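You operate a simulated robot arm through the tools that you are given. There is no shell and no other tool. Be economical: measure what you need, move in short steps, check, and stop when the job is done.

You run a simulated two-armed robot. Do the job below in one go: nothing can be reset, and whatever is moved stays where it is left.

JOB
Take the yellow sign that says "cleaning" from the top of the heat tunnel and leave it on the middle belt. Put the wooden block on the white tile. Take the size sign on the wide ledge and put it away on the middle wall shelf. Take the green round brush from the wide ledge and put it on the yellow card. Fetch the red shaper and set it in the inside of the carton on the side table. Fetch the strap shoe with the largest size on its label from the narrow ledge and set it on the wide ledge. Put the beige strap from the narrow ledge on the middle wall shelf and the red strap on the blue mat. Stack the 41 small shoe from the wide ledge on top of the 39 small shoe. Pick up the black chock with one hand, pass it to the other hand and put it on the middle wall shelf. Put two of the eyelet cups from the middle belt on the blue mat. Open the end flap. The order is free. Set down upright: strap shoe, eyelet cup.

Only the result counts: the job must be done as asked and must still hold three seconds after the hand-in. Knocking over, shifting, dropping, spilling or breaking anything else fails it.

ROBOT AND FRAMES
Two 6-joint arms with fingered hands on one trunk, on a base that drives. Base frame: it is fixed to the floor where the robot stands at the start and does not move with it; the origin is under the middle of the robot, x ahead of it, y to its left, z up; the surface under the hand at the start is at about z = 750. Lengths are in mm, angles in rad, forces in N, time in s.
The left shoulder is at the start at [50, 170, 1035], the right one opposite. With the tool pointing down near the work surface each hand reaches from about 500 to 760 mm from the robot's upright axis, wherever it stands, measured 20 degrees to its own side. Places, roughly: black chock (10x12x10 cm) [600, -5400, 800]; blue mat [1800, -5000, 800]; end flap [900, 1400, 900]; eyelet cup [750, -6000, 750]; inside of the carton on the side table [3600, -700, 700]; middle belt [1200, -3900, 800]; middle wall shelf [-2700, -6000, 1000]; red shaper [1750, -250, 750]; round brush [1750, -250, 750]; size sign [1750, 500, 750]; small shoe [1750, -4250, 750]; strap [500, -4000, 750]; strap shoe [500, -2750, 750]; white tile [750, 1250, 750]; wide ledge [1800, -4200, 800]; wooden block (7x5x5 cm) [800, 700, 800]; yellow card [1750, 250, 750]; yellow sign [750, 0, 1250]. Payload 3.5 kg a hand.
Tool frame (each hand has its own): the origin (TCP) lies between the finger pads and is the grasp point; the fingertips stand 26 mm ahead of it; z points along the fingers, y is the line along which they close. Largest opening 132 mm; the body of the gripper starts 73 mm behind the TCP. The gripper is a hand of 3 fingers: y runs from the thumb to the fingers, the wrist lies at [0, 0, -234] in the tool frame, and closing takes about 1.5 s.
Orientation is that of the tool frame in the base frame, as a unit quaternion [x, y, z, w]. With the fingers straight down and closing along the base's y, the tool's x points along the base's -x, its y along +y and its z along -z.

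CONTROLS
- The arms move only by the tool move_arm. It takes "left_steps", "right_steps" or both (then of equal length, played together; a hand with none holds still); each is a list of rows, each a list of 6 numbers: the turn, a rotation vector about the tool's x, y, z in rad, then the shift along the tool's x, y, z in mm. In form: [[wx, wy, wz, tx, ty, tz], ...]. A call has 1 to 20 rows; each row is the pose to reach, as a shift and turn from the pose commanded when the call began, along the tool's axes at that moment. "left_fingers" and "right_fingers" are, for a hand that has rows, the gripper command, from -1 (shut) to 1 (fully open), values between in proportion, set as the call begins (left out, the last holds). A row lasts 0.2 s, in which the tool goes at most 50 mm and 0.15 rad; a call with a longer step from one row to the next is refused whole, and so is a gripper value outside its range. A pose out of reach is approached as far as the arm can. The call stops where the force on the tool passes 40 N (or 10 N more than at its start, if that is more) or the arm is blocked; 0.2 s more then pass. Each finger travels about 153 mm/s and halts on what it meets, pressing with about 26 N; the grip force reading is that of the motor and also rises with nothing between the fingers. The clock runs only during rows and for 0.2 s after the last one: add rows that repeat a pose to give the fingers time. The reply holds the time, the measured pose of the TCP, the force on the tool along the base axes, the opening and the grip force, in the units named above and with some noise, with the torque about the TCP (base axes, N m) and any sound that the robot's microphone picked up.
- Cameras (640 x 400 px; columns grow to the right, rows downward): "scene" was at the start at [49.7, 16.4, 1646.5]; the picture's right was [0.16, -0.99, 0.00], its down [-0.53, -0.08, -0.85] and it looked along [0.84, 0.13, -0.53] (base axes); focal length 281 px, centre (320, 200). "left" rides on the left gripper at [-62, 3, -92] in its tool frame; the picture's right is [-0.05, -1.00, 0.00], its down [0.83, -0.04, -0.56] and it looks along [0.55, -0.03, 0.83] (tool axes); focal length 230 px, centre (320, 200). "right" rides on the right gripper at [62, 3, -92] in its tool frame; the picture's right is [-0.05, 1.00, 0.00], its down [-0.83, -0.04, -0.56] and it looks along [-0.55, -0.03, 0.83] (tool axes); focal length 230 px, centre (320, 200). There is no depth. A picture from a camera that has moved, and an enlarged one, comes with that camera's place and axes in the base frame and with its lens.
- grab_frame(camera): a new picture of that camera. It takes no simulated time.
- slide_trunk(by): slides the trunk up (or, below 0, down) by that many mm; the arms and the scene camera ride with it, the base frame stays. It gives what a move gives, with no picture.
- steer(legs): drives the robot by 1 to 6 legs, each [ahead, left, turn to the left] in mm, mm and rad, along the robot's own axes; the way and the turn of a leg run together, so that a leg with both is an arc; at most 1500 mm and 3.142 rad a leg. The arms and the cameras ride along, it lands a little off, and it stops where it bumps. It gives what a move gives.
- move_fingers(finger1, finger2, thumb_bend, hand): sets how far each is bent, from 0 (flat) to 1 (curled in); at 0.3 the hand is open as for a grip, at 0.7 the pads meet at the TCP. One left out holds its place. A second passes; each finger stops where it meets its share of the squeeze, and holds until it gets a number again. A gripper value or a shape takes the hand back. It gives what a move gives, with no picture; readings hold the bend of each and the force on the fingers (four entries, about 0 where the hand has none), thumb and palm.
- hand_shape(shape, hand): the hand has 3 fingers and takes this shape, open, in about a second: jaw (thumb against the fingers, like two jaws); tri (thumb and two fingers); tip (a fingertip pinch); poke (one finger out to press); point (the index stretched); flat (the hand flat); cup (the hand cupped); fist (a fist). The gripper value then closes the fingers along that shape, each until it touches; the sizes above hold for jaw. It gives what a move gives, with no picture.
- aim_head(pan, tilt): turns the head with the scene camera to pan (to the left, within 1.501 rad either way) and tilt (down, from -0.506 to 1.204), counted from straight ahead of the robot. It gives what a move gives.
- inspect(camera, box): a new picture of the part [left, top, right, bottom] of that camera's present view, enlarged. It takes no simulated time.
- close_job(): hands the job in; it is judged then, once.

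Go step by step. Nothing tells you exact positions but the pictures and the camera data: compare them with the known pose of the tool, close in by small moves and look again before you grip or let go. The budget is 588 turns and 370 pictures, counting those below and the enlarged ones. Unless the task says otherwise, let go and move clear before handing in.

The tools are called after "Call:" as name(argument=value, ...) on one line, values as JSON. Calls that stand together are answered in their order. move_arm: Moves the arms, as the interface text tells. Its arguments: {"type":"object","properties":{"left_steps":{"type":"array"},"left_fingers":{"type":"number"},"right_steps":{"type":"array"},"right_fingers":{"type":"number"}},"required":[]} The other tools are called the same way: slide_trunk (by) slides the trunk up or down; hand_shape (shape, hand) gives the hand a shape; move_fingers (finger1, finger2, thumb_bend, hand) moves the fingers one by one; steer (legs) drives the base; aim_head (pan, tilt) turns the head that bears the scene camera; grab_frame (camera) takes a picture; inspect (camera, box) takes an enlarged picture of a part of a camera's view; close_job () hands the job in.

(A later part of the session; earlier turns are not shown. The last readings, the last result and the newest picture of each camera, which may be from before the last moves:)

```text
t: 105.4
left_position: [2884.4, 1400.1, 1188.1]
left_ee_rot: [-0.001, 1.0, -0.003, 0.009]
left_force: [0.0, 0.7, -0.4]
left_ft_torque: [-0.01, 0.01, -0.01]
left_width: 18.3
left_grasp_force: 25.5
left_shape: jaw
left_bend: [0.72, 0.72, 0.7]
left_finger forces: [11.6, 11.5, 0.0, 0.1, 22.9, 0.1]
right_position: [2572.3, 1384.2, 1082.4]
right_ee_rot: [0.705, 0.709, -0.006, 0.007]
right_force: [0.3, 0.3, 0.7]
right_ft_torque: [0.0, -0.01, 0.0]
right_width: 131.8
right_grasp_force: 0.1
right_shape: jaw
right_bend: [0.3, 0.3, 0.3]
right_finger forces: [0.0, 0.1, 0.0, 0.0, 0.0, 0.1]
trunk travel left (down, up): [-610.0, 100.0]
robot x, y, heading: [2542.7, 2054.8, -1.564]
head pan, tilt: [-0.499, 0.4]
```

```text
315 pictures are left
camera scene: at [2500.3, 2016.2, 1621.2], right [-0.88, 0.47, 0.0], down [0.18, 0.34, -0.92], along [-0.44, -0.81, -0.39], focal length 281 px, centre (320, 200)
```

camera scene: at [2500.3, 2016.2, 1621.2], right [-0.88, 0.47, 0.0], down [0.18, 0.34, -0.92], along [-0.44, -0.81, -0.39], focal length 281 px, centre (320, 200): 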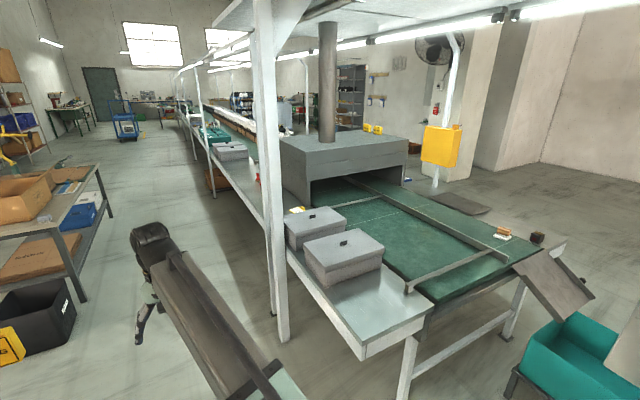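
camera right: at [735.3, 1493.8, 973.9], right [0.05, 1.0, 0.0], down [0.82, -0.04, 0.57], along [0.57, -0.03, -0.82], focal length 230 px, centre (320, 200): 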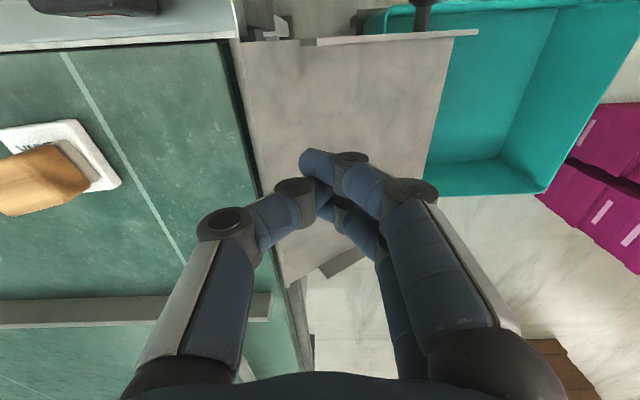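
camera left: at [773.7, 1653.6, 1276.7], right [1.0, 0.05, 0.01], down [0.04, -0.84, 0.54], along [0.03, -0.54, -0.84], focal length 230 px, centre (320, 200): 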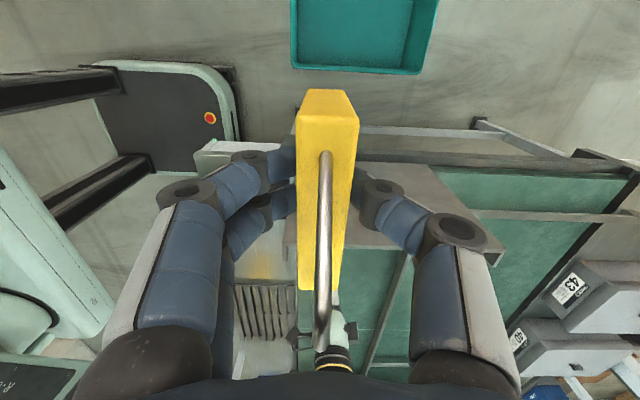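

Call:
steer(legs=[[1300, 0, -0.004]])

Call:
aim_head(pan=-1.3, tilt=0.6)

Call:
grab_frame(camera="scene")

```text
t: 112.0
left_position: [2878.4, 77.4, 1187.5]
left_ee_rot: [0.004, 1.0, -0.003, 0.008]
left_force: [-0.2, -1.1, 0.0]
left_ft_torque: [0.02, -0.02, 0.0]
left_width: 18.3
left_grasp_force: 26.4
left_shape: jaw
left_bend: [0.72, 0.72, 0.7]
left_finger forces: [11.4, 11.4, 0.0, 0.0, 22.9, 0.0]
right_position: [2566.9, 65.0, 1081.5]
right_ee_rot: [0.709, 0.706, -0.007, 0.006]
right_force: [1.2, -0.3, -0.1]
right_ft_torque: [0.01, -0.01, -0.03]
right_width: 131.7
right_grasp_force: 0.0
right_shape: jaw
right_bend: [0.3, 0.3, 0.3]
right_finger forces: [0.0, 0.0, 0.1, 0.1, 0.0, 0.0]
trunk travel left (down, up): [-610.0, 100.0]
robot x, y, heading: [2545.7, 735.6, -1.576]
head pan, tilt: [-0.499, 0.4]
```

```text
t: 113.2
left_position: [2877.5, 77.2, 1187.5]
left_ee_rot: [0.004, 1.0, -0.003, 0.008]
left_force: [-0.3, 0.1, -0.9]
left_ft_torque: [0.0, -0.03, 0.01]
left_width: 18.6
left_grasp_force: 25.8
left_shape: jaw
left_bend: [0.72, 0.72, 0.7]
left_finger forces: [11.5, 11.3, 0.0, 0.0, 22.9, 0.0]
right_position: [2565.4, 65.1, 1082.4]
right_ee_rot: [0.708, 0.706, -0.007, 0.007]
right_force: [0.7, 0.0, 0.4]
right_ft_torque: [-0.01, 0.0, 0.0]
right_width: 132.1
right_grasp_force: 0.1
right_shape: jaw
right_bend: [0.3, 0.3, 0.3]
right_finger forces: [0.0, 0.0, 0.0, 0.0, 0.0, 0.0]
trunk travel left (down, up): [-610.0, 100.0]
robot x, y, heading: [2546.3, 733.3, -1.572]
head pan, tilt: [-1.3, 0.6]
```

```text
314 pictures are left
camera scene: at [2461.0, 755.6, 1603.0], right [-0.26, 0.96, 0.0], down [0.54, 0.15, -0.83], along [-0.8, -0.22, -0.56], focal length 281 px, centre (320, 200)
```

scene: 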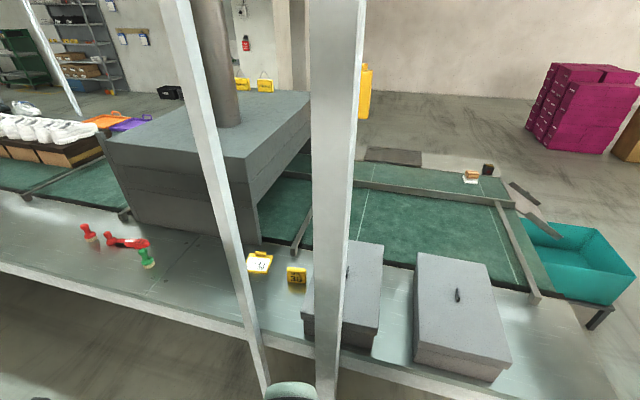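

Call:
inspect(camera="scene", box=[60, 200, 320, 362])

```text
2.46 times, centred on (190, 281) of scene
camera zoom: at [2461.0, 755.6, 1603.0], right [-0.26, 0.96, 0.0], down [0.54, 0.15, -0.83], along [-0.8, -0.22, -0.56], focal length 691 px, centre (640, 1)
```

zoom: 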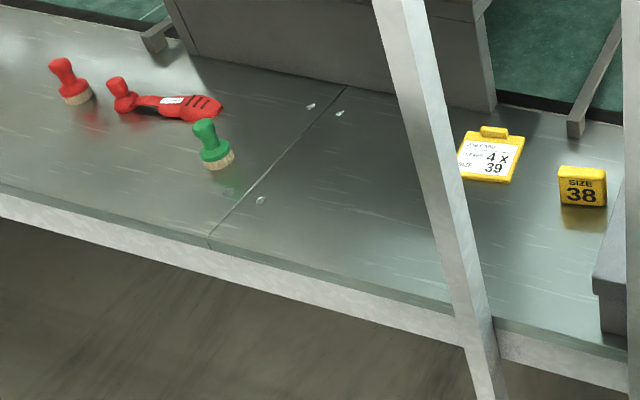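

Found: green round brush ≈[1880,−107], red shaper ≈[1800,−260], yellow card ≈[1753,306], size-38 sign ≈[1805,483]; poles at x≈2040, y≈411 and 634. I move on to y≈−330 and face the ledge.

Call:
steer(legs=[[1040, 0, 0], [0, 0, -1.57]])

Call:
aim_head(pan=-0.3, tilt=0.7)

Call:
grab_frame(camera="scene")

Call:
grab_frame(camera="right")

```text
t: 122.4
left_position: [1878.7, -636.8, 1187.1]
left_ee_rot: [0.715, 0.699, -0.009, 0.004]
left_force: [0.0, 0.0, -1.2]
left_ft_torque: [0.05, 0.02, 0.0]
left_width: 18.0
left_grasp_force: 26.0
left_shape: jaw
left_bend: [0.72, 0.72, 0.7]
left_finger forces: [11.3, 11.2, 0.0, 0.1, 22.6, 0.0]
right_position: [1871.2, -323.5, 1082.2]
right_ee_rot: [1.0, -0.009, -0.009, 0.0]
right_force: [-0.3, -0.9, 0.5]
right_ft_torque: [0.01, 0.02, -0.02]
right_width: 132.0
right_grasp_force: 0.1
right_shape: jaw
right_bend: [0.3, 0.3, 0.3]
right_finger forces: [0.0, 0.0, 0.1, 0.1, 0.0, 0.0]
trunk travel left (down, up): [-610.0, 100.0]
robot x, y, heading: [2543.4, -313.0, 3.122]
head pan, tilt: [-1.3, 0.6]
```

```text
t: 123.7
left_position: [1878.2, -636.0, 1187.8]
left_ee_rot: [0.715, 0.7, -0.008, 0.003]
left_force: [-0.2, 0.1, -0.6]
left_ft_torque: [-0.01, 0.0, -0.01]
left_width: 18.1
left_grasp_force: 26.5
left_shape: jaw
left_bend: [0.72, 0.72, 0.7]
left_finger forces: [11.4, 11.3, 0.0, 0.1, 22.6, 0.0]
right_position: [1871.8, -324.5, 1082.1]
right_ee_rot: [1.0, -0.009, -0.01, 0.0]
right_force: [-1.3, -0.2, -0.2]
right_ft_torque: [0.01, 0.01, 0.02]
right_width: 132.0
right_grasp_force: 0.0
right_shape: jaw
right_bend: [0.3, 0.3, 0.3]
right_finger forces: [0.0, 0.0, 0.1, 0.1, 0.0, 0.0]
trunk travel left (down, up): [-610.0, 100.0]
robot x, y, heading: [2542.3, -312.4, 3.126]
head pan, tilt: [-0.3, 0.7]
```

```text
312 pictures are left
camera scene: at [2503.0, -284.6, 1594.4], right [0.31, 0.95, 0.0], down [0.61, -0.2, -0.76], along [-0.73, 0.24, -0.64], focal length 281 px, centre (320, 200)
```

scene: 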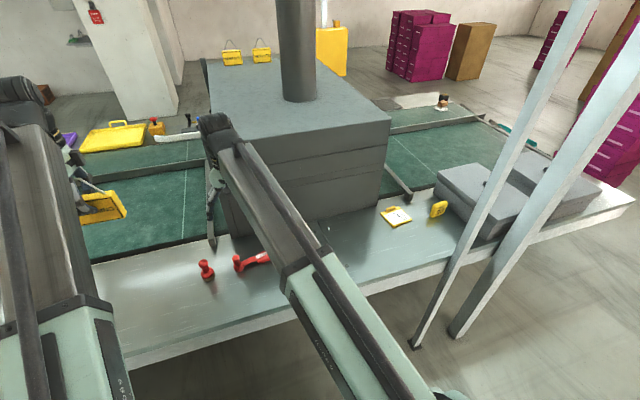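

```text
311 pictures are left
camera right: at [1934.2, -329.2, 1175.7], right [-0.07, -1.0, 0.0], down [-0.82, 0.06, 0.57], along [-0.57, 0.04, -0.82], focal length 230 px, centre (320, 200)
```

right: 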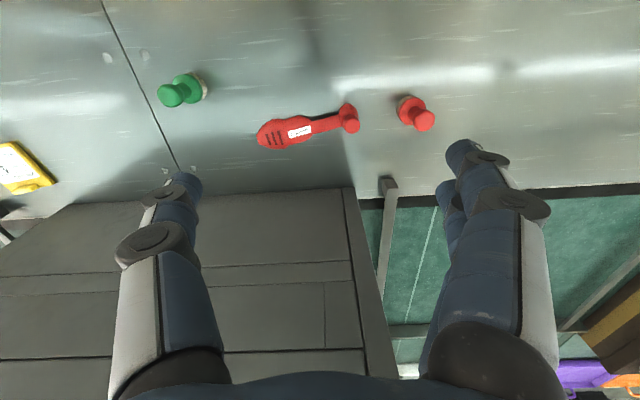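

Call:
move_arm(right_steps=[[0, 0, 0, 3, -40, 25], [0, 0, 0, 6, -80, 50], [0, 0, 0, 9, -120, 75], [0, 0, 0, 12, -160, 100], [0, 0, 0, 13, -200, 125], [0, 0, 0, 13, -204, 165]])

Call:
grab_frame(camera="right")

```text
t: 125.1
left_position: [1878.8, -638.6, 1187.0]
left_ee_rot: [0.716, 0.699, -0.009, 0.004]
left_force: [-0.6, 0.0, -0.8]
left_ft_torque: [-0.04, 0.01, -0.01]
left_width: 18.2
left_grasp_force: 25.3
left_shape: jaw
left_bend: [0.72, 0.72, 0.7]
left_finger forces: [11.4, 11.2, 0.0, 0.1, 22.6, 0.0]
right_position: [1883.7, -121.2, 916.8]
right_ee_rot: [1.0, -0.009, -0.009, 0.0]
right_force: [-0.5, 0.4, 0.1]
right_ft_torque: [-0.02, -0.04, 0.01]
right_width: 132.0
right_grasp_force: 0.0
right_shape: jaw
right_bend: [0.3, 0.3, 0.3]
right_finger forces: [0.0, 0.0, 0.0, 0.0, 0.0, 0.0]
trunk travel left (down, up): [-610.0, 100.0]
robot x, y, heading: [2541.3, -315.7, 3.126]
head pan, tilt: [-0.3, 0.7]
```

```text
310 pictures are left
camera right: at [1947.0, -126.0, 1009.9], right [-0.07, -1.0, 0.0], down [-0.82, 0.06, 0.57], along [-0.57, 0.04, -0.82], focal length 230 px, centre (320, 200)
```

right: 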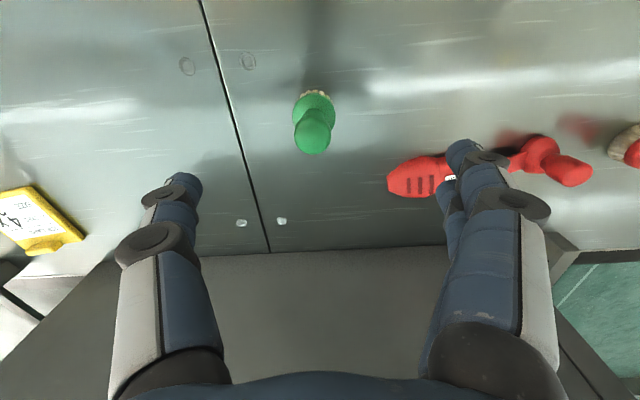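

Call:
move_arm(right_steps=[[0, 0, 0, 1, -5, 40], [0, 0, 0, 1, -5, 80], [0, 0, 0, 1, -5, 118]])

Call:
move_arm(right_steps=[[0, 0, 0, 0, 0, 0], [0, 0, 0, 0, 0, 0], [0, 0, 0, 0, 0, 0], [0, 0, 0, 0, 0, 0], [0, 0, 0, 0, 0, 0], [0, 0, 0, 0, 0, 0], [0, 0, 0, 0, 0, 0]], right_fingers=-1)

Call:
grab_frame(camera="right")

```text
t: 125.9
left_position: [1877.9, -638.4, 1188.6]
left_ee_rot: [0.715, 0.699, -0.008, 0.004]
left_force: [-0.4, -0.1, -0.5]
left_ft_torque: [-0.03, 0.01, 0.03]
left_width: 18.2
left_grasp_force: 25.6
left_shape: jaw
left_bend: [0.72, 0.72, 0.7]
left_finger forces: [11.4, 11.2, 0.0, 0.1, 22.5, 0.1]
right_position: [1881.3, -114.2, 800.3]
right_ee_rot: [1.0, -0.009, -0.009, 0.0]
right_force: [-0.3, -0.4, 0.0]
right_ft_torque: [0.0, -0.03, -0.01]
right_width: 131.6
right_grasp_force: 0.0
right_shape: jaw
right_bend: [0.3, 0.3, 0.3]
right_finger forces: [0.1, 0.1, 0.0, 0.1, 0.0, 0.1]
trunk travel left (down, up): [-610.0, 100.0]
robot x, y, heading: [2544.3, -313.4, 3.129]
head pan, tilt: [-0.3, 0.7]
```

```text
t: 127.5
left_position: [1879.0, -637.3, 1187.7]
left_ee_rot: [0.715, 0.699, -0.009, 0.003]
left_force: [-0.5, -0.1, -0.8]
left_ft_torque: [0.02, -0.05, 0.0]
left_width: 18.2
left_grasp_force: 26.3
left_shape: jaw
left_bend: [0.72, 0.72, 0.7]
left_finger forces: [11.3, 11.3, 0.0, 0.0, 22.6, 0.1]
right_position: [1881.7, -114.7, 801.6]
right_ee_rot: [1.0, -0.009, -0.011, -0.001]
right_force: [-4.7, 0.0, 16.4]
right_ft_torque: [-0.07, 0.08, -0.04]
right_width: 27.3
right_grasp_force: 26.5
right_shape: jaw
right_bend: [0.74, 0.73, 0.7]
right_finger forces: [10.9, 13.1, 0.1, 0.0, 21.7, 0.1]
trunk travel left (down, up): [-610.0, 100.0]
robot x, y, heading: [2540.9, -312.0, 3.127]
head pan, tilt: [-0.3, 0.7]
```

```text
309 pictures are left
camera right: at [1944.7, -119.9, 894.9], right [-0.07, -1.0, 0.0], down [-0.82, 0.06, 0.57], along [-0.57, 0.04, -0.82], focal length 230 px, centre (320, 200)
```

right: 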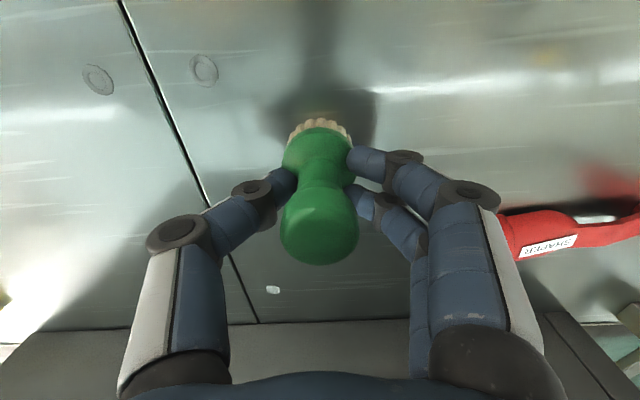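

Brush gripped at its neck. Lift and carry it toward the yellow card.

Call:
move_arm(right_steps=[[0, 0, 0, 0, 0, -40], [0, 0, 0, 0, 0, -80], [0, 0, 0, 0, 0, -120]])

Call:
steer(legs=[[0, -350, 0.014], [100, 0, 0]])

Call:
grab_frame(camera="right")

Call:
grab_frame(camera="scene")

```text
t: 128.3
left_position: [1879.1, -636.8, 1187.3]
left_ee_rot: [0.715, 0.699, -0.009, 0.003]
left_force: [0.2, -0.1, -0.4]
left_ft_torque: [0.04, -0.01, 0.0]
left_width: 18.1
left_grasp_force: 26.1
left_shape: jaw
left_bend: [0.72, 0.72, 0.7]
left_finger forces: [11.4, 11.2, 0.1, 0.0, 22.6, 0.0]
right_position: [1885.8, -116.3, 918.6]
right_ee_rot: [1.0, -0.009, -0.009, 0.0]
right_force: [0.6, 0.5, 0.1]
right_ft_torque: [-0.03, 0.0, -0.01]
right_width: 25.9
right_grasp_force: 26.2
right_shape: jaw
right_bend: [0.74, 0.73, 0.7]
right_finger forces: [10.4, 10.9, 0.0, 0.1, 19.7, 0.0]
trunk travel left (down, up): [-610.0, 100.0]
robot x, y, heading: [2540.3, -313.4, 3.121]
head pan, tilt: [-0.3, 0.7]
```

```text
t: 131.3
left_position: [1784.9, -288.4, 1186.2]
left_ee_rot: [0.712, 0.702, -0.008, 0.004]
left_force: [0.0, -0.5, -1.0]
left_ft_torque: [-0.04, -0.02, 0.01]
left_width: 18.2
left_grasp_force: 25.8
left_shape: jaw
left_bend: [0.72, 0.72, 0.7]
left_finger forces: [11.3, 11.2, 0.0, 0.0, 22.6, 0.1]
right_position: [1787.5, 233.3, 918.7]
right_ee_rot: [1.0, -0.005, -0.008, 0.001]
right_force: [-0.6, 0.4, -0.5]
right_ft_torque: [0.01, -0.03, 0.0]
right_width: 25.9
right_grasp_force: 26.0
right_shape: jaw
right_bend: [0.74, 0.73, 0.7]
right_finger forces: [10.4, 10.8, 0.0, 0.0, 19.7, 0.1]
trunk travel left (down, up): [-610.0, 100.0]
robot x, y, heading: [2449.2, 37.4, 3.131]
head pan, tilt: [-0.3, 0.7]
```

```text
308 pictures are left
camera right: at [1850.9, 228.6, 1011.2], right [-0.06, -1.0, 0.0], down [-0.82, 0.05, 0.57], along [-0.57, 0.04, -0.82], focal length 230 px, centre (320, 200)
```

right: 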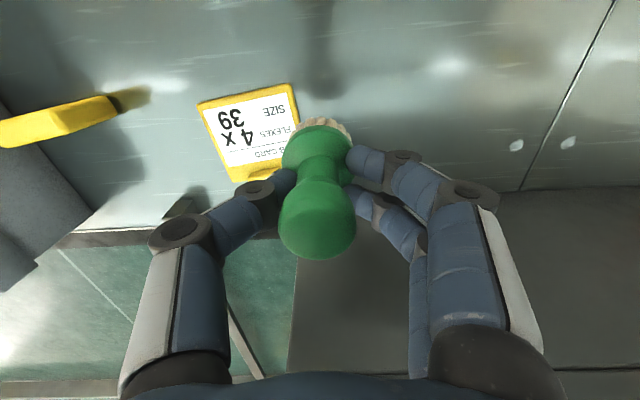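

```text
307 pictures are left
camera scene: at [2405.1, 68.7, 1594.3], right [0.31, 0.95, 0.0], down [0.61, -0.2, -0.76], along [-0.73, 0.23, -0.65], focal length 281 px, centre (320, 200)
```

scene: 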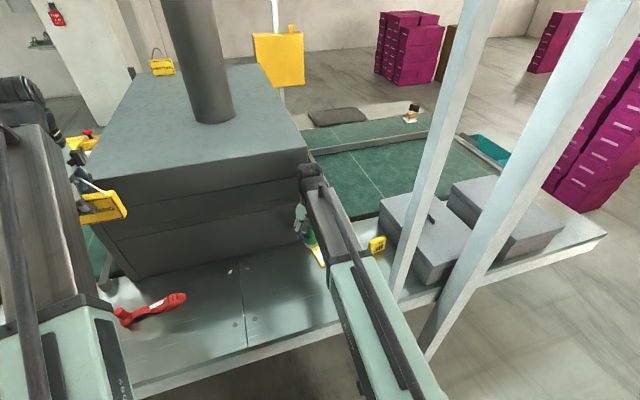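

Call:
move_arm(right_steps=[[0, 0, 0, -6, -40, 0], [0, 0, 0, -12, -79, 20], [0, 0, 0, -12, -79, 60], [0, 0, 0, -12, -79, 100]])

Call:
grab_frame(camera="right")

```text
t: 132.3
left_position: [1785.0, -289.1, 1188.1]
left_ee_rot: [0.713, 0.701, -0.009, 0.004]
left_force: [0.7, 0.8, -1.2]
left_ft_torque: [0.0, -0.02, 0.02]
left_width: 18.1
left_grasp_force: 26.1
left_shape: jaw
left_bend: [0.72, 0.72, 0.7]
left_finger forces: [11.4, 11.3, 0.0, 0.1, 22.6, 0.0]
right_position: [1776.6, 310.2, 818.8]
right_ee_rot: [1.0, -0.005, -0.01, 0.0]
right_force: [-0.8, -0.8, -0.2]
right_ft_torque: [-0.03, -0.01, 0.04]
right_width: 25.5
right_grasp_force: 26.3
right_shape: jaw
right_bend: [0.74, 0.73, 0.7]
right_finger forces: [10.3, 11.0, 0.1, 0.0, 19.7, 0.0]
trunk travel left (down, up): [-610.0, 100.0]
robot x, y, heading: [2446.0, 38.4, 3.132]
head pan, tilt: [-0.3, 0.7]
```

```text
306 pictures are left
camera right: at [1839.5, 306.9, 912.6], right [-0.06, -1.0, 0.0], down [-0.82, 0.05, 0.57], along [-0.57, 0.04, -0.82], focal length 230 px, centre (320, 200)
```

right: 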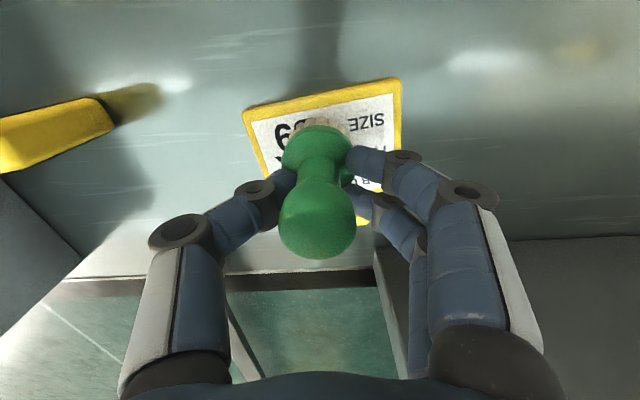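

Call:
move_arm(right_steps=[[0, 0, 0, -8, 2, 3], [0, 0, 0, -8, 2, 6], [0, 0, 0, -8, 2, 8], [0, 0, 0, -8, 2, 10], [0, 0, 0, -8, 2, 12], [0, 0, 0, -8, 2, 14], [0, 0, 0, -8, 2, 16], [0, 0, 0, -8, 2, 18], [0, 0, 0, -8, 2, 20], [0, 0, 0, -8, 2, 22]])

```text
t: 133.7
left_position: [1787.3, -289.3, 1187.7]
left_ee_rot: [0.712, 0.702, -0.009, 0.003]
left_force: [1.0, -0.2, -1.0]
left_ft_torque: [0.01, 0.03, 0.01]
left_width: 18.1
left_grasp_force: 26.4
left_shape: jaw
left_bend: [0.72, 0.72, 0.7]
left_finger forces: [11.4, 11.3, 0.1, 0.1, 22.6, 0.0]
right_position: [1767.3, 310.5, 813.1]
right_ee_rot: [1.0, -0.006, -0.014, -0.001]
right_force: [4.6, 0.1, 21.0]
right_ft_torque: [0.0, -0.15, 0.04]
right_width: 26.9
right_grasp_force: 25.8
right_shape: jaw
right_bend: [0.74, 0.73, 0.7]
right_finger forces: [15.5, 11.7, 0.0, 0.1, 27.6, 0.0]
trunk travel left (down, up): [-610.0, 100.0]
robot x, y, heading: [2440.4, 39.7, 3.132]
head pan, tilt: [-0.3, 0.7]
stopped in row 6 (right hand): the force on the tool passed its limit at 42 N (the readings are from after the stop); the commanded pose is now the measured one
```

Call:
move_arm(right_steps=[[0, 0, 0, 0, 0, -1], [0, 0, 0, 0, 0, -1], [0, 0, 0, 0, 0, -1], [0, 0, 0, 0, 0, -1], [0, 0, 0, 0, 0, -1]], right_fingers=1)

Call:
move_arm(right_steps=[[0, 0, 0, 0, 0, -40], [0, 0, 0, 0, 0, -85], [0, 0, 0, 0, 0, -130], [0, 0, 0, 0, 0, -170], [0, 0, 0, 0, 0, -200]])

Call:
grab_frame(camera="right")

```text
t: 134.9
left_position: [1785.3, -289.0, 1188.3]
left_ee_rot: [0.713, 0.702, -0.009, 0.004]
left_force: [0.4, 0.2, -0.6]
left_ft_torque: [-0.04, -0.01, 0.01]
left_width: 18.3
left_grasp_force: 25.7
left_shape: jaw
left_bend: [0.72, 0.72, 0.7]
left_finger forces: [11.4, 11.3, 0.0, 0.0, 22.6, 0.1]
right_position: [1766.5, 310.6, 810.2]
right_ee_rot: [1.0, -0.005, -0.012, -0.001]
right_force: [0.2, 0.3, -0.8]
right_ft_torque: [0.03, -0.01, 0.0]
right_width: 132.0
right_grasp_force: 0.0
right_shape: jaw
right_bend: [0.3, 0.3, 0.3]
right_finger forces: [0.0, 0.1, 0.1, 0.1, 0.1, 0.0]
trunk travel left (down, up): [-610.0, 100.0]
robot x, y, heading: [2444.5, 41.8, 3.135]
head pan, tilt: [-0.3, 0.7]
```

```text
t: 136.1
left_position: [1787.2, -289.6, 1187.0]
left_ee_rot: [0.713, 0.701, -0.009, 0.003]
left_force: [-0.1, 0.3, -0.3]
left_ft_torque: [0.02, -0.01, -0.02]
left_width: 18.4
left_grasp_force: 25.7
left_shape: jaw
left_bend: [0.72, 0.72, 0.7]
left_finger forces: [11.4, 11.3, 0.1, 0.1, 22.6, 0.1]
right_position: [1773.0, 308.6, 1011.4]
right_ee_rot: [1.0, -0.005, -0.012, -0.001]
right_force: [-0.3, 0.1, 0.0]
right_ft_torque: [0.01, 0.01, 0.02]
right_width: 132.0
right_grasp_force: 0.0
right_shape: jaw
right_bend: [0.3, 0.3, 0.3]
right_finger forces: [0.0, 0.0, 0.0, 0.0, 0.0, 0.0]
trunk travel left (down, up): [-610.0, 100.0]
robot x, y, heading: [2447.6, 42.3, 3.132]
head pan, tilt: [-0.3, 0.7]
```

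```text
305 pictures are left
camera right: at [1836.3, 304.9, 1104.3], right [-0.06, -1.0, 0.0], down [-0.82, 0.05, 0.58], along [-0.57, 0.04, -0.82], focal length 230 px, centre (320, 200)
```

right: 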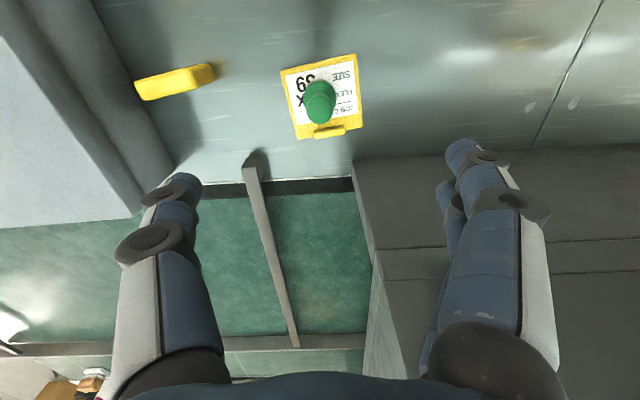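

Brush rests on the card. Next the red shaper: strafe left and look.

Call:
steer(legs=[[0, 530, 0]])

Call:
grab_frame(camera="right")

```text
t: 139.1
left_position: [1779.5, -811.8, 1187.5]
left_ee_rot: [0.713, 0.701, -0.009, 0.003]
left_force: [0.1, -0.8, -0.6]
left_ft_torque: [0.0, -0.01, 0.0]
left_width: 18.2
left_grasp_force: 26.2
left_shape: jaw
left_bend: [0.72, 0.72, 0.7]
left_finger forces: [11.5, 11.3, 0.0, 0.0, 22.6, 0.0]
right_position: [1766.5, -213.3, 1011.2]
right_ee_rot: [1.0, -0.007, -0.012, -0.001]
right_force: [0.1, -0.2, 0.2]
right_ft_torque: [0.01, 0.01, -0.01]
right_width: 131.8
right_grasp_force: 0.1
right_shape: jaw
right_bend: [0.3, 0.3, 0.3]
right_finger forces: [0.1, 0.0, 0.0, 0.0, 0.0, 0.1]
trunk travel left (down, up): [-610.0, 100.0]
robot x, y, heading: [2440.7, -479.8, 3.128]
head pan, tilt: [-0.3, 0.7]
```

```text
304 pictures are left
camera right: at [1830.6, -217.2, 1103.8], right [-0.07, -1.0, 0.0], down [-0.82, 0.05, 0.58], along [-0.57, 0.04, -0.82], focal length 230 px, centre (320, 200)
```

right: 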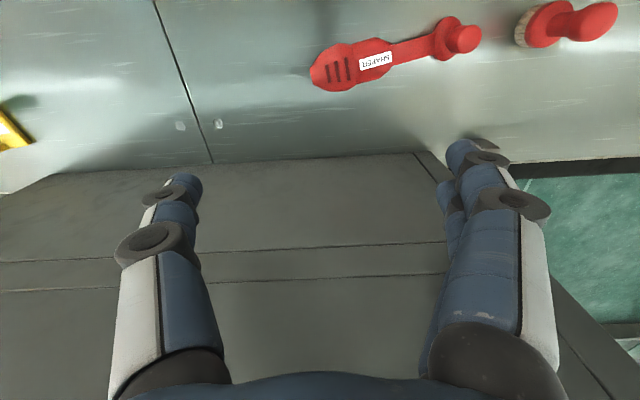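

Call:
move_arm(right_steps=[[0, 0, 0.145, 4, 6, 0], [0, 0, 0.29, 8, 12, 0], [0, 0, 0.435, 12, 18, 0], [0, 0, 0.58, 16, 24, 0], [0, 0, 0.725, 20, 32, 0], [0, 0, 0.87, 24, 40, 15], [0, 0, 1.0, 28, 48, 30], [0, 0, 1.14, 32, 56, 50], [0, 0, 1.28, 36, 60, 70], [0, 0, 1.426, 40, 64, 100]])

Call:
grab_frame(camera="right")

```text
t: 141.3
left_position: [1778.1, -810.7, 1188.2]
left_ee_rot: [0.713, 0.701, -0.009, 0.004]
left_force: [-1.1, 0.0, -0.6]
left_ft_torque: [0.0, -0.02, -0.02]
left_width: 18.0
left_grasp_force: 25.5
left_shape: jaw
left_bend: [0.72, 0.72, 0.7]
left_finger forces: [11.4, 11.3, 0.2, 0.0, 22.6, 0.1]
right_position: [1804.7, -276.6, 910.3]
right_ee_rot: [0.751, -0.66, -0.01, 0.007]
right_force: [0.1, -0.6, 0.0]
right_ft_torque: [0.02, 0.02, -0.01]
right_width: 131.8
right_grasp_force: 0.0
right_shape: jaw
right_bend: [0.3, 0.3, 0.3]
right_finger forces: [0.1, 0.0, 0.0, 0.0, 0.0, 0.1]
trunk travel left (down, up): [-610.0, 100.0]
robot x, y, heading: [2439.1, -483.7, 3.129]
head pan, tilt: [-0.3, 0.7]
```

```text
303 pictures are left
camera right: at [1810.8, -338.7, 1004.7], right [-1.0, -0.08, 0.02], down [-0.05, 0.83, 0.56], along [-0.06, 0.56, -0.83], focal length 230 px, centre (320, 200)
```

right: 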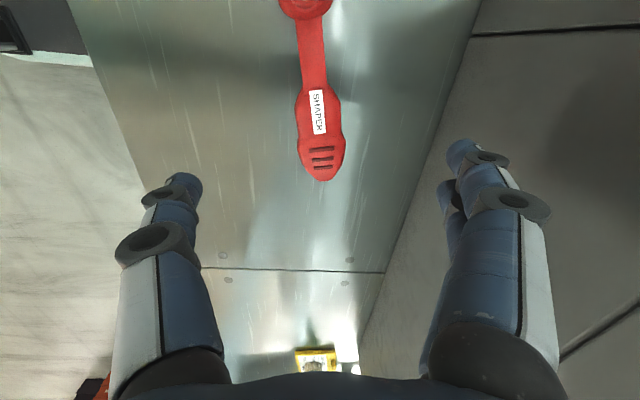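

Call:
move_arm(right_steps=[[0, 0, 0, 0, 0, 45], [0, 0, 0, 0, 0, 90], [0, 0, 0, 0, 0, 115], [0, 0, 0, 0, 0, 128]])

Call:
grab_frame(camera="right")

Call:
move_arm(right_steps=[[0, 0, 0, 0, 0, 0], [0, 0, 0, 0, 0, 0], [0, 0, 0, 0, 0, 0], [0, 0, 0, 0, 0, 0], [0, 0, 0, 0, 0, 0], [0, 0, 0, 0, 0, 0], [0, 0, 0, 0, 0, 0]], right_fingers=-1)

Call:
grab_frame(camera="right")

```text
t: 142.3
left_position: [1779.4, -810.2, 1186.9]
left_ee_rot: [0.713, 0.701, -0.008, 0.003]
left_force: [0.2, 1.1, -0.4]
left_ft_torque: [-0.01, 0.02, -0.02]
left_width: 18.5
left_grasp_force: 26.3
left_shape: jaw
left_bend: [0.72, 0.72, 0.7]
left_finger forces: [11.4, 11.3, 0.0, 0.0, 22.5, 0.0]
right_position: [1799.6, -276.6, 780.9]
right_ee_rot: [0.752, -0.659, -0.01, 0.007]
right_force: [0.4, 0.0, 1.1]
right_ft_torque: [0.02, 0.04, 0.02]
right_width: 132.0
right_grasp_force: 0.0
right_shape: jaw
right_bend: [0.3, 0.3, 0.3]
right_finger forces: [0.1, 0.1, 0.0, 0.1, 0.0, 0.0]
trunk travel left (down, up): [-610.0, 100.0]
robot x, y, heading: [2440.8, -483.5, 3.13]
head pan, tilt: [-0.3, 0.7]
```

```text
302 pictures are left
camera right: at [1806.9, -339.0, 874.9], right [-1.0, -0.08, 0.02], down [-0.05, 0.83, 0.56], along [-0.06, 0.55, -0.83], focal length 230 px, centre (320, 200)
```

right: 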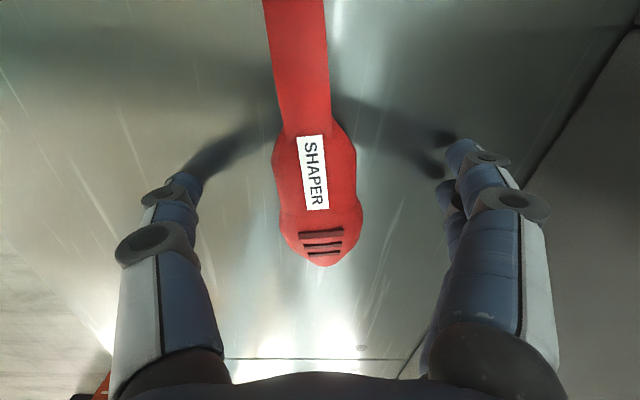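

```text
t: 143.9
left_position: [1779.1, -811.1, 1188.4]
left_ee_rot: [0.713, 0.701, -0.009, 0.004]
left_force: [0.3, -0.2, 0.3]
left_ft_torque: [0.0, -0.04, 0.0]
left_width: 17.9
left_grasp_force: 26.0
left_shape: jaw
left_bend: [0.72, 0.72, 0.7]
left_finger forces: [11.4, 11.3, 0.0, 0.0, 22.7, 0.0]
right_position: [1799.7, -277.5, 780.2]
right_ee_rot: [0.752, -0.659, -0.011, 0.008]
right_force: [-0.1, -0.7, -0.6]
right_ft_torque: [0.02, 0.0, 0.02]
right_width: 7.2
right_grasp_force: 26.2
right_shape: jaw
right_bend: [0.64, 0.73, 0.7]
right_finger forces: [14.5, 9.0, 0.0, 0.0, 21.4, 0.0]
trunk travel left (down, up): [-610.0, 100.0]
robot x, y, heading: [2442.9, -485.4, 3.128]
head pan, tilt: [-0.3, 0.7]
```

```text
301 pictures are left
camera right: at [1806.9, -339.1, 875.1], right [-1.0, -0.08, 0.02], down [-0.05, 0.83, 0.56], along [-0.06, 0.55, -0.83], focal length 230 px, centre (320, 200)
```

right: 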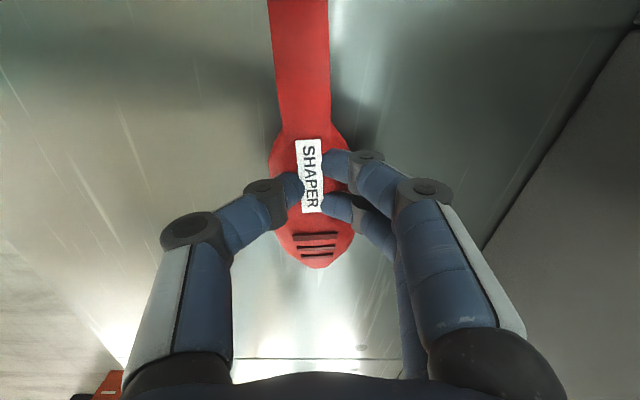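

The fingers closed over the top; open and go lower.

Call:
move_arm(right_steps=[[0, 0, 0, 0, 0, 0], [0, 0, 0, 0, 0, 0], [0, 0, 0, 0, 0, 0], [0, 0, 0, 0, 0, 0], [0, 0, 0, 0, 0, 0]], right_fingers=1)

Call:
move_arm(right_steps=[[0, 0, 0, 0, 0, 4], [0, 0, 0, 0, 0, 8], [0, 0, 0, 0, 0, 12], [0, 0, 0, 0, 0, 16], [0, 0, 0, 0, 0, 20], [0, 0, 0, 0, 0, 24]])

Call:
grab_frame(camera="right")

```text
t: 145.1
left_position: [1778.7, -810.5, 1187.2]
left_ee_rot: [0.713, 0.701, -0.008, 0.004]
left_force: [0.3, 0.4, -0.9]
left_ft_torque: [-0.03, 0.0, 0.0]
left_width: 18.2
left_grasp_force: 26.3
left_shape: jaw
left_bend: [0.72, 0.72, 0.7]
left_finger forces: [11.3, 11.2, 0.0, 0.0, 22.6, 0.0]
right_position: [1799.7, -277.8, 779.6]
right_ee_rot: [0.751, -0.66, -0.01, 0.008]
right_force: [-0.6, -0.3, 1.1]
right_ft_torque: [0.03, 0.01, 0.01]
right_width: 131.9
right_grasp_force: 0.0
right_shape: jaw
right_bend: [0.3, 0.3, 0.3]
right_finger forces: [0.1, 0.0, 0.0, 0.0, 0.0, 0.1]
trunk travel left (down, up): [-610.0, 100.0]
robot x, y, heading: [2440.3, -481.5, 3.127]
head pan, tilt: [-0.3, 0.7]
```

```text
t: 146.0
left_position: [1778.3, -810.7, 1188.3]
left_ee_rot: [0.713, 0.701, -0.01, 0.003]
left_force: [0.5, 2.0, -0.9]
left_ft_torque: [0.0, -0.02, 0.03]
left_width: 18.5
left_grasp_force: 26.4
left_shape: jaw
left_bend: [0.72, 0.72, 0.7]
left_finger forces: [11.4, 11.2, 0.0, 0.0, 22.6, 0.0]
right_position: [1795.8, -277.7, 773.9]
right_ee_rot: [0.752, -0.658, -0.014, 0.011]
right_force: [-3.2, -1.5, 16.6]
right_ft_torque: [0.13, -1.2, -0.14]
right_width: 132.1
right_grasp_force: 0.2
right_shape: jaw
right_bend: [0.3, 0.3, 0.28]
right_finger forces: [0.0, 0.0, 0.1, 0.0, 15.8, 0.0]
trunk travel left (down, up): [-610.0, 100.0]
robot x, y, heading: [2442.1, -486.2, 3.127]
head pan, tilt: [-0.3, 0.7]
stopped in row 4 (right hand): the force on the tool passed its limit at 45 N (the readings are from after the stop); the commanded pose is now the measured one
```

```text
300 pictures are left
camera right: at [1804.0, -338.8, 868.0], right [-1.0, -0.08, 0.04], down [-0.05, 0.83, 0.56], along [-0.07, 0.56, -0.83], focal length 230 px, centre (320, 200)
```

right: 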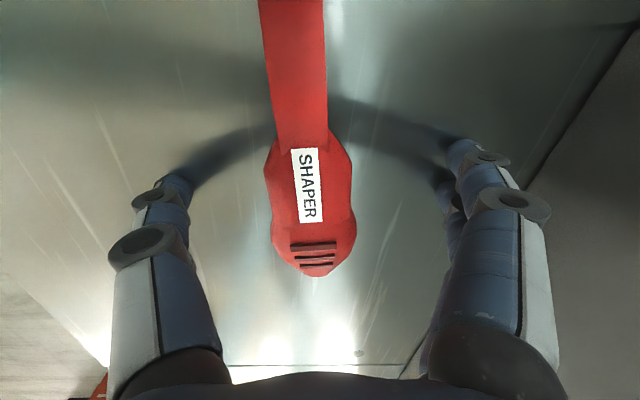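

Call:
move_arm(right_steps=[[0, 0, 0, 0, 4, -1], [0, 0, 0, 0, 4, -1], [0, 0, 0, 0, 4, -1], [0, 0, 0, 0, 4, -1], [0, 0, 0, 0, 4, -1], [0, 0, 0, 0, 4, -1], [0, 0, 0, 0, 4, -1]], right_fingers=-1)

Call:
grab_frame(camera="right")

```text
t: 147.6
left_position: [1778.3, -810.9, 1188.6]
left_ee_rot: [0.713, 0.701, -0.009, 0.003]
left_force: [-0.7, -0.3, -1.3]
left_ft_torque: [-0.04, -0.02, 0.01]
left_width: 18.0
left_grasp_force: 25.7
left_shape: jaw
left_bend: [0.72, 0.72, 0.7]
left_finger forces: [11.4, 11.3, 0.1, 0.1, 22.6, 0.0]
right_position: [1793.5, -275.4, 773.8]
right_ee_rot: [0.752, -0.658, -0.013, 0.011]
right_force: [0.4, -1.4, 15.9]
right_ft_torque: [-0.03, -0.05, 0.0]
right_width: 16.1
right_grasp_force: 26.6
right_shape: jaw
right_bend: [0.73, 0.72, 0.74]
right_finger forces: [10.9, 14.3, 0.0, 0.0, 27.8, 0.0]
trunk travel left (down, up): [-610.0, 100.0]
robot x, y, heading: [2441.5, -481.0, 3.128]
head pan, tilt: [-0.3, 0.7]
```

```text
299 pictures are left
camera right: at [1801.0, -339.1, 868.1], right [-1.0, -0.08, 0.03], down [-0.05, 0.83, 0.56], along [-0.07, 0.56, -0.83], focal length 230 px, centre (320, 200)
```

right: 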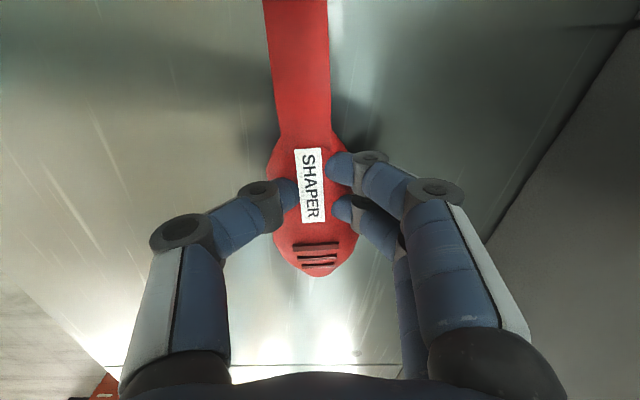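

Call:
move_arm(right_steps=[[0, 0, 0, 0, 0, -5], [0, 0, 0, 0, 0, -10], [0, 0, 0, 0, 0, -15]])

Call:
grab_frame(camera="right")

```text
t: 148.4
left_position: [1779.8, -809.9, 1187.7]
left_ee_rot: [0.713, 0.701, -0.009, 0.004]
left_force: [0.9, 0.1, -0.6]
left_ft_torque: [0.0, 0.02, 0.02]
left_width: 18.3
left_grasp_force: 26.7
left_shape: jaw
left_bend: [0.72, 0.72, 0.7]
left_finger forces: [11.5, 11.3, 0.0, 0.0, 22.6, 0.0]
right_position: [1791.5, -275.8, 788.0]
right_ee_rot: [0.752, -0.659, -0.013, 0.01]
right_force: [0.2, -0.2, -0.4]
right_ft_torque: [0.0, 0.01, -0.02]
right_width: 14.2
right_grasp_force: 26.0
right_shape: jaw
right_bend: [0.72, 0.72, 0.73]
right_finger forces: [9.1, 9.8, 0.0, 0.0, 18.8, 0.0]
trunk travel left (down, up): [-610.0, 100.0]
robot x, y, heading: [2441.6, -477.5, 3.128]
head pan, tilt: [-0.3, 0.7]
```

```text
298 pictures are left
camera right: at [1800.6, -338.0, 882.0], right [-1.0, -0.08, 0.03], down [-0.05, 0.83, 0.56], along [-0.07, 0.56, -0.83], focal length 230 px, centre (320, 200)
```

right: 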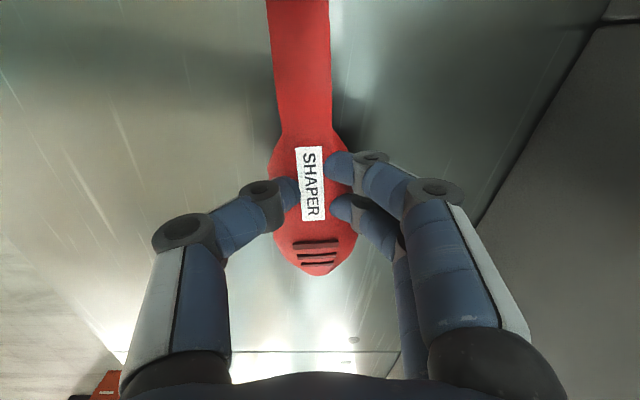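

Call:
move_arm(right_steps=[[0, 0, 0, 0, 0, -20], [0, 0, 0, 0, 0, -50], [0, 0, 0, 0, 0, -80], [0, 0, 0, 0, 0, -110], [0, 0, 0, 0, 0, -140]])

Call:
grab_frame(camera="right")

```text
t: 149.6
left_position: [1779.8, -811.4, 1188.1]
left_ee_rot: [0.713, 0.701, -0.009, 0.004]
left_force: [0.3, 0.5, -0.6]
left_ft_torque: [-0.03, -0.01, 0.02]
left_width: 18.2
left_grasp_force: 25.8
left_shape: jaw
left_bend: [0.72, 0.72, 0.7]
left_finger forces: [11.4, 11.3, 0.0, 0.0, 22.6, 0.0]
right_position: [1798.3, -279.0, 930.0]
right_ee_rot: [0.752, -0.659, -0.013, 0.009]
right_force: [-0.6, -0.9, -1.4]
right_ft_torque: [0.03, -0.02, -0.03]
right_width: 14.1
right_grasp_force: 26.4
right_shape: jaw
right_bend: [0.72, 0.72, 0.73]
right_finger forces: [9.1, 9.8, 0.1, 0.1, 18.7, 0.0]
trunk travel left (down, up): [-610.0, 100.0]
robot x, y, heading: [2441.2, -483.1, 3.124]
head pan, tilt: [-0.3, 0.7]
```

```text
297 pictures are left
camera right: at [1806.8, -339.7, 1023.4], right [-1.0, -0.08, 0.03], down [-0.05, 0.83, 0.56], along [-0.07, 0.56, -0.83], focal length 230 px, centre (320, 200)
```

right: 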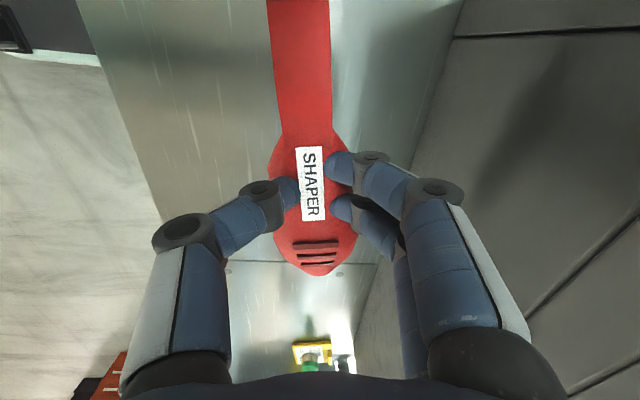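

Shaper held. Now look toward −y for poles and then the carton before turning.

Call:
steer(legs=[[-300, 0, 0]])

Call:
aim_head(pan=1.1, tilt=0.35)

Call:
grab_frame(camera="scene")

```text
t: 151.7
left_position: [2080.1, -815.5, 1188.1]
left_ee_rot: [0.712, 0.702, -0.009, 0.003]
left_force: [-0.1, 0.3, -1.4]
left_ft_torque: [-0.05, -0.02, 0.01]
left_width: 18.2
left_grasp_force: 26.1
left_shape: jaw
left_bend: [0.72, 0.72, 0.7]
left_finger forces: [11.4, 11.3, 0.0, 0.1, 22.6, 0.1]
right_position: [2098.4, -284.0, 929.8]
right_ee_rot: [0.753, -0.658, -0.013, 0.01]
right_force: [0.3, 0.4, -0.5]
right_ft_torque: [0.01, 0.01, 0.02]
right_width: 14.4
right_grasp_force: 25.8
right_shape: jaw
right_bend: [0.72, 0.72, 0.73]
right_finger forces: [9.2, 9.8, 0.0, 0.0, 18.6, 0.1]
trunk travel left (down, up): [-610.0, 100.0]
robot x, y, heading: [2736.1, -486.0, 3.133]
head pan, tilt: [-0.3, 0.7]
```

```text
t: 153.2
left_position: [2079.2, -815.9, 1188.2]
left_ee_rot: [0.712, 0.702, -0.009, 0.003]
left_force: [-0.5, 0.5, -0.7]
left_ft_torque: [-0.01, 0.01, 0.01]
left_width: 18.1
left_grasp_force: 26.3
left_shape: jaw
left_bend: [0.72, 0.72, 0.7]
left_finger forces: [11.4, 11.3, 0.0, 0.0, 22.7, 0.0]
right_position: [2098.0, -284.1, 928.2]
right_ee_rot: [0.753, -0.658, -0.013, 0.01]
right_force: [0.8, 0.6, 0.1]
right_ft_torque: [-0.02, -0.01, 0.02]
right_width: 14.1
right_grasp_force: 25.9
right_shape: jaw
right_bend: [0.72, 0.72, 0.73]
right_finger forces: [9.1, 9.8, 0.0, 0.1, 18.7, 0.0]
trunk travel left (down, up): [-610.0, 100.0]
robot x, y, heading: [2741.5, -492.2, 3.133]
head pan, tilt: [1.1, 0.351]
```

```text
296 pictures are left
camera scene: at [2738.3, -566.6, 1625.7], right [-0.89, 0.46, 0.0], down [0.16, 0.3, -0.94], along [-0.44, -0.83, -0.34], focal length 281 px, centre (320, 200)
```

scene: 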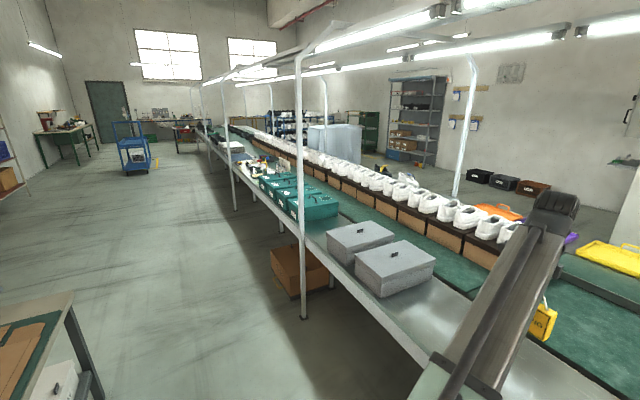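

Call:
steer(legs=[[130, 0, 0], [0, 0, 1.575], [0, 0, 1.575]])

Call:
aim_head(pan=-0.2, tilt=0.6)

Call:
grab_frame(camera="scene")

Call:
grab_frame(camera="right")

```text
t: 162.1
left_position: [3272.8, -156.0, 1186.6]
left_ee_rot: [-0.701, 0.713, 0.004, 0.008]
left_force: [0.3, -1.2, -0.4]
left_ft_torque: [-0.01, -0.03, 0.04]
left_width: 17.8
left_grasp_force: 26.4
left_shape: jaw
left_bend: [0.72, 0.72, 0.7]
left_finger forces: [11.1, 10.9, 0.0, 0.1, 22.0, 0.0]
right_position: [3252.2, -688.5, 928.8]
right_ee_rot: [0.659, 0.752, 0.009, 0.013]
right_force: [0.3, -0.2, -1.3]
right_ft_torque: [-0.02, 0.03, 0.04]
right_width: 13.9
right_grasp_force: 25.6
right_shape: jaw
right_bend: [0.72, 0.72, 0.73]
right_finger forces: [8.7, 9.2, 0.1, 0.1, 18.0, 0.0]
trunk travel left (down, up): [-610.0, 100.0]
robot x, y, heading: [2610.1, -481.8, -0.016]
head pan, tilt: [1.1, 0.351]
```

```text
t: 163.6
left_position: [3271.8, -155.3, 1187.2]
left_ee_rot: [-0.701, 0.713, 0.003, 0.009]
left_force: [0.3, -0.5, -0.2]
left_ft_torque: [-0.02, 0.01, 0.03]
left_width: 17.6
left_grasp_force: 26.1
left_shape: jaw
left_bend: [0.72, 0.72, 0.7]
left_finger forces: [11.1, 11.0, 0.0, 0.0, 22.0, 0.0]
right_position: [3252.7, -689.8, 929.1]
right_ee_rot: [0.659, 0.752, 0.01, 0.014]
right_force: [-0.2, 0.2, 0.1]
right_ft_torque: [-0.05, 0.0, -0.02]
right_width: 13.5
right_grasp_force: 25.7
right_shape: jaw
right_bend: [0.72, 0.72, 0.73]
right_finger forces: [8.6, 9.1, 0.1, 0.0, 17.8, 0.0]
trunk travel left (down, up): [-610.0, 100.0]
robot x, y, heading: [2609.9, -482.0, -0.013]
head pan, tilt: [-0.201, 0.6]
```

```text
295 pictures are left
camera scene: at [2658.2, -500.2, 1603.0], right [-0.21, -0.98, 0.0], down [-0.55, 0.12, -0.83], along [0.81, -0.17, -0.56], focal length 281 px, centre (320, 200)
```

scene: 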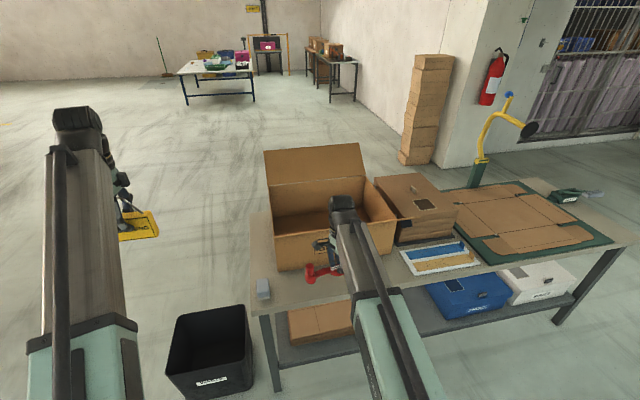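

```text
294 pictures are left
camera right: at [3244.7, -627.0, 1022.9], right [1.0, 0.08, 0.03], down [0.05, -0.83, 0.56], along [0.07, -0.56, -0.83], focal length 230 px, centre (320, 200)
```

right: 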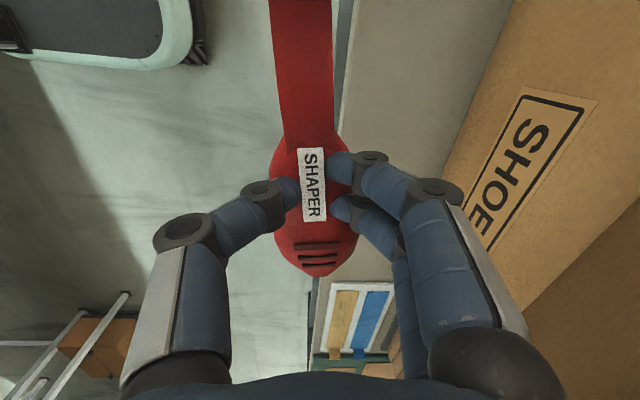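

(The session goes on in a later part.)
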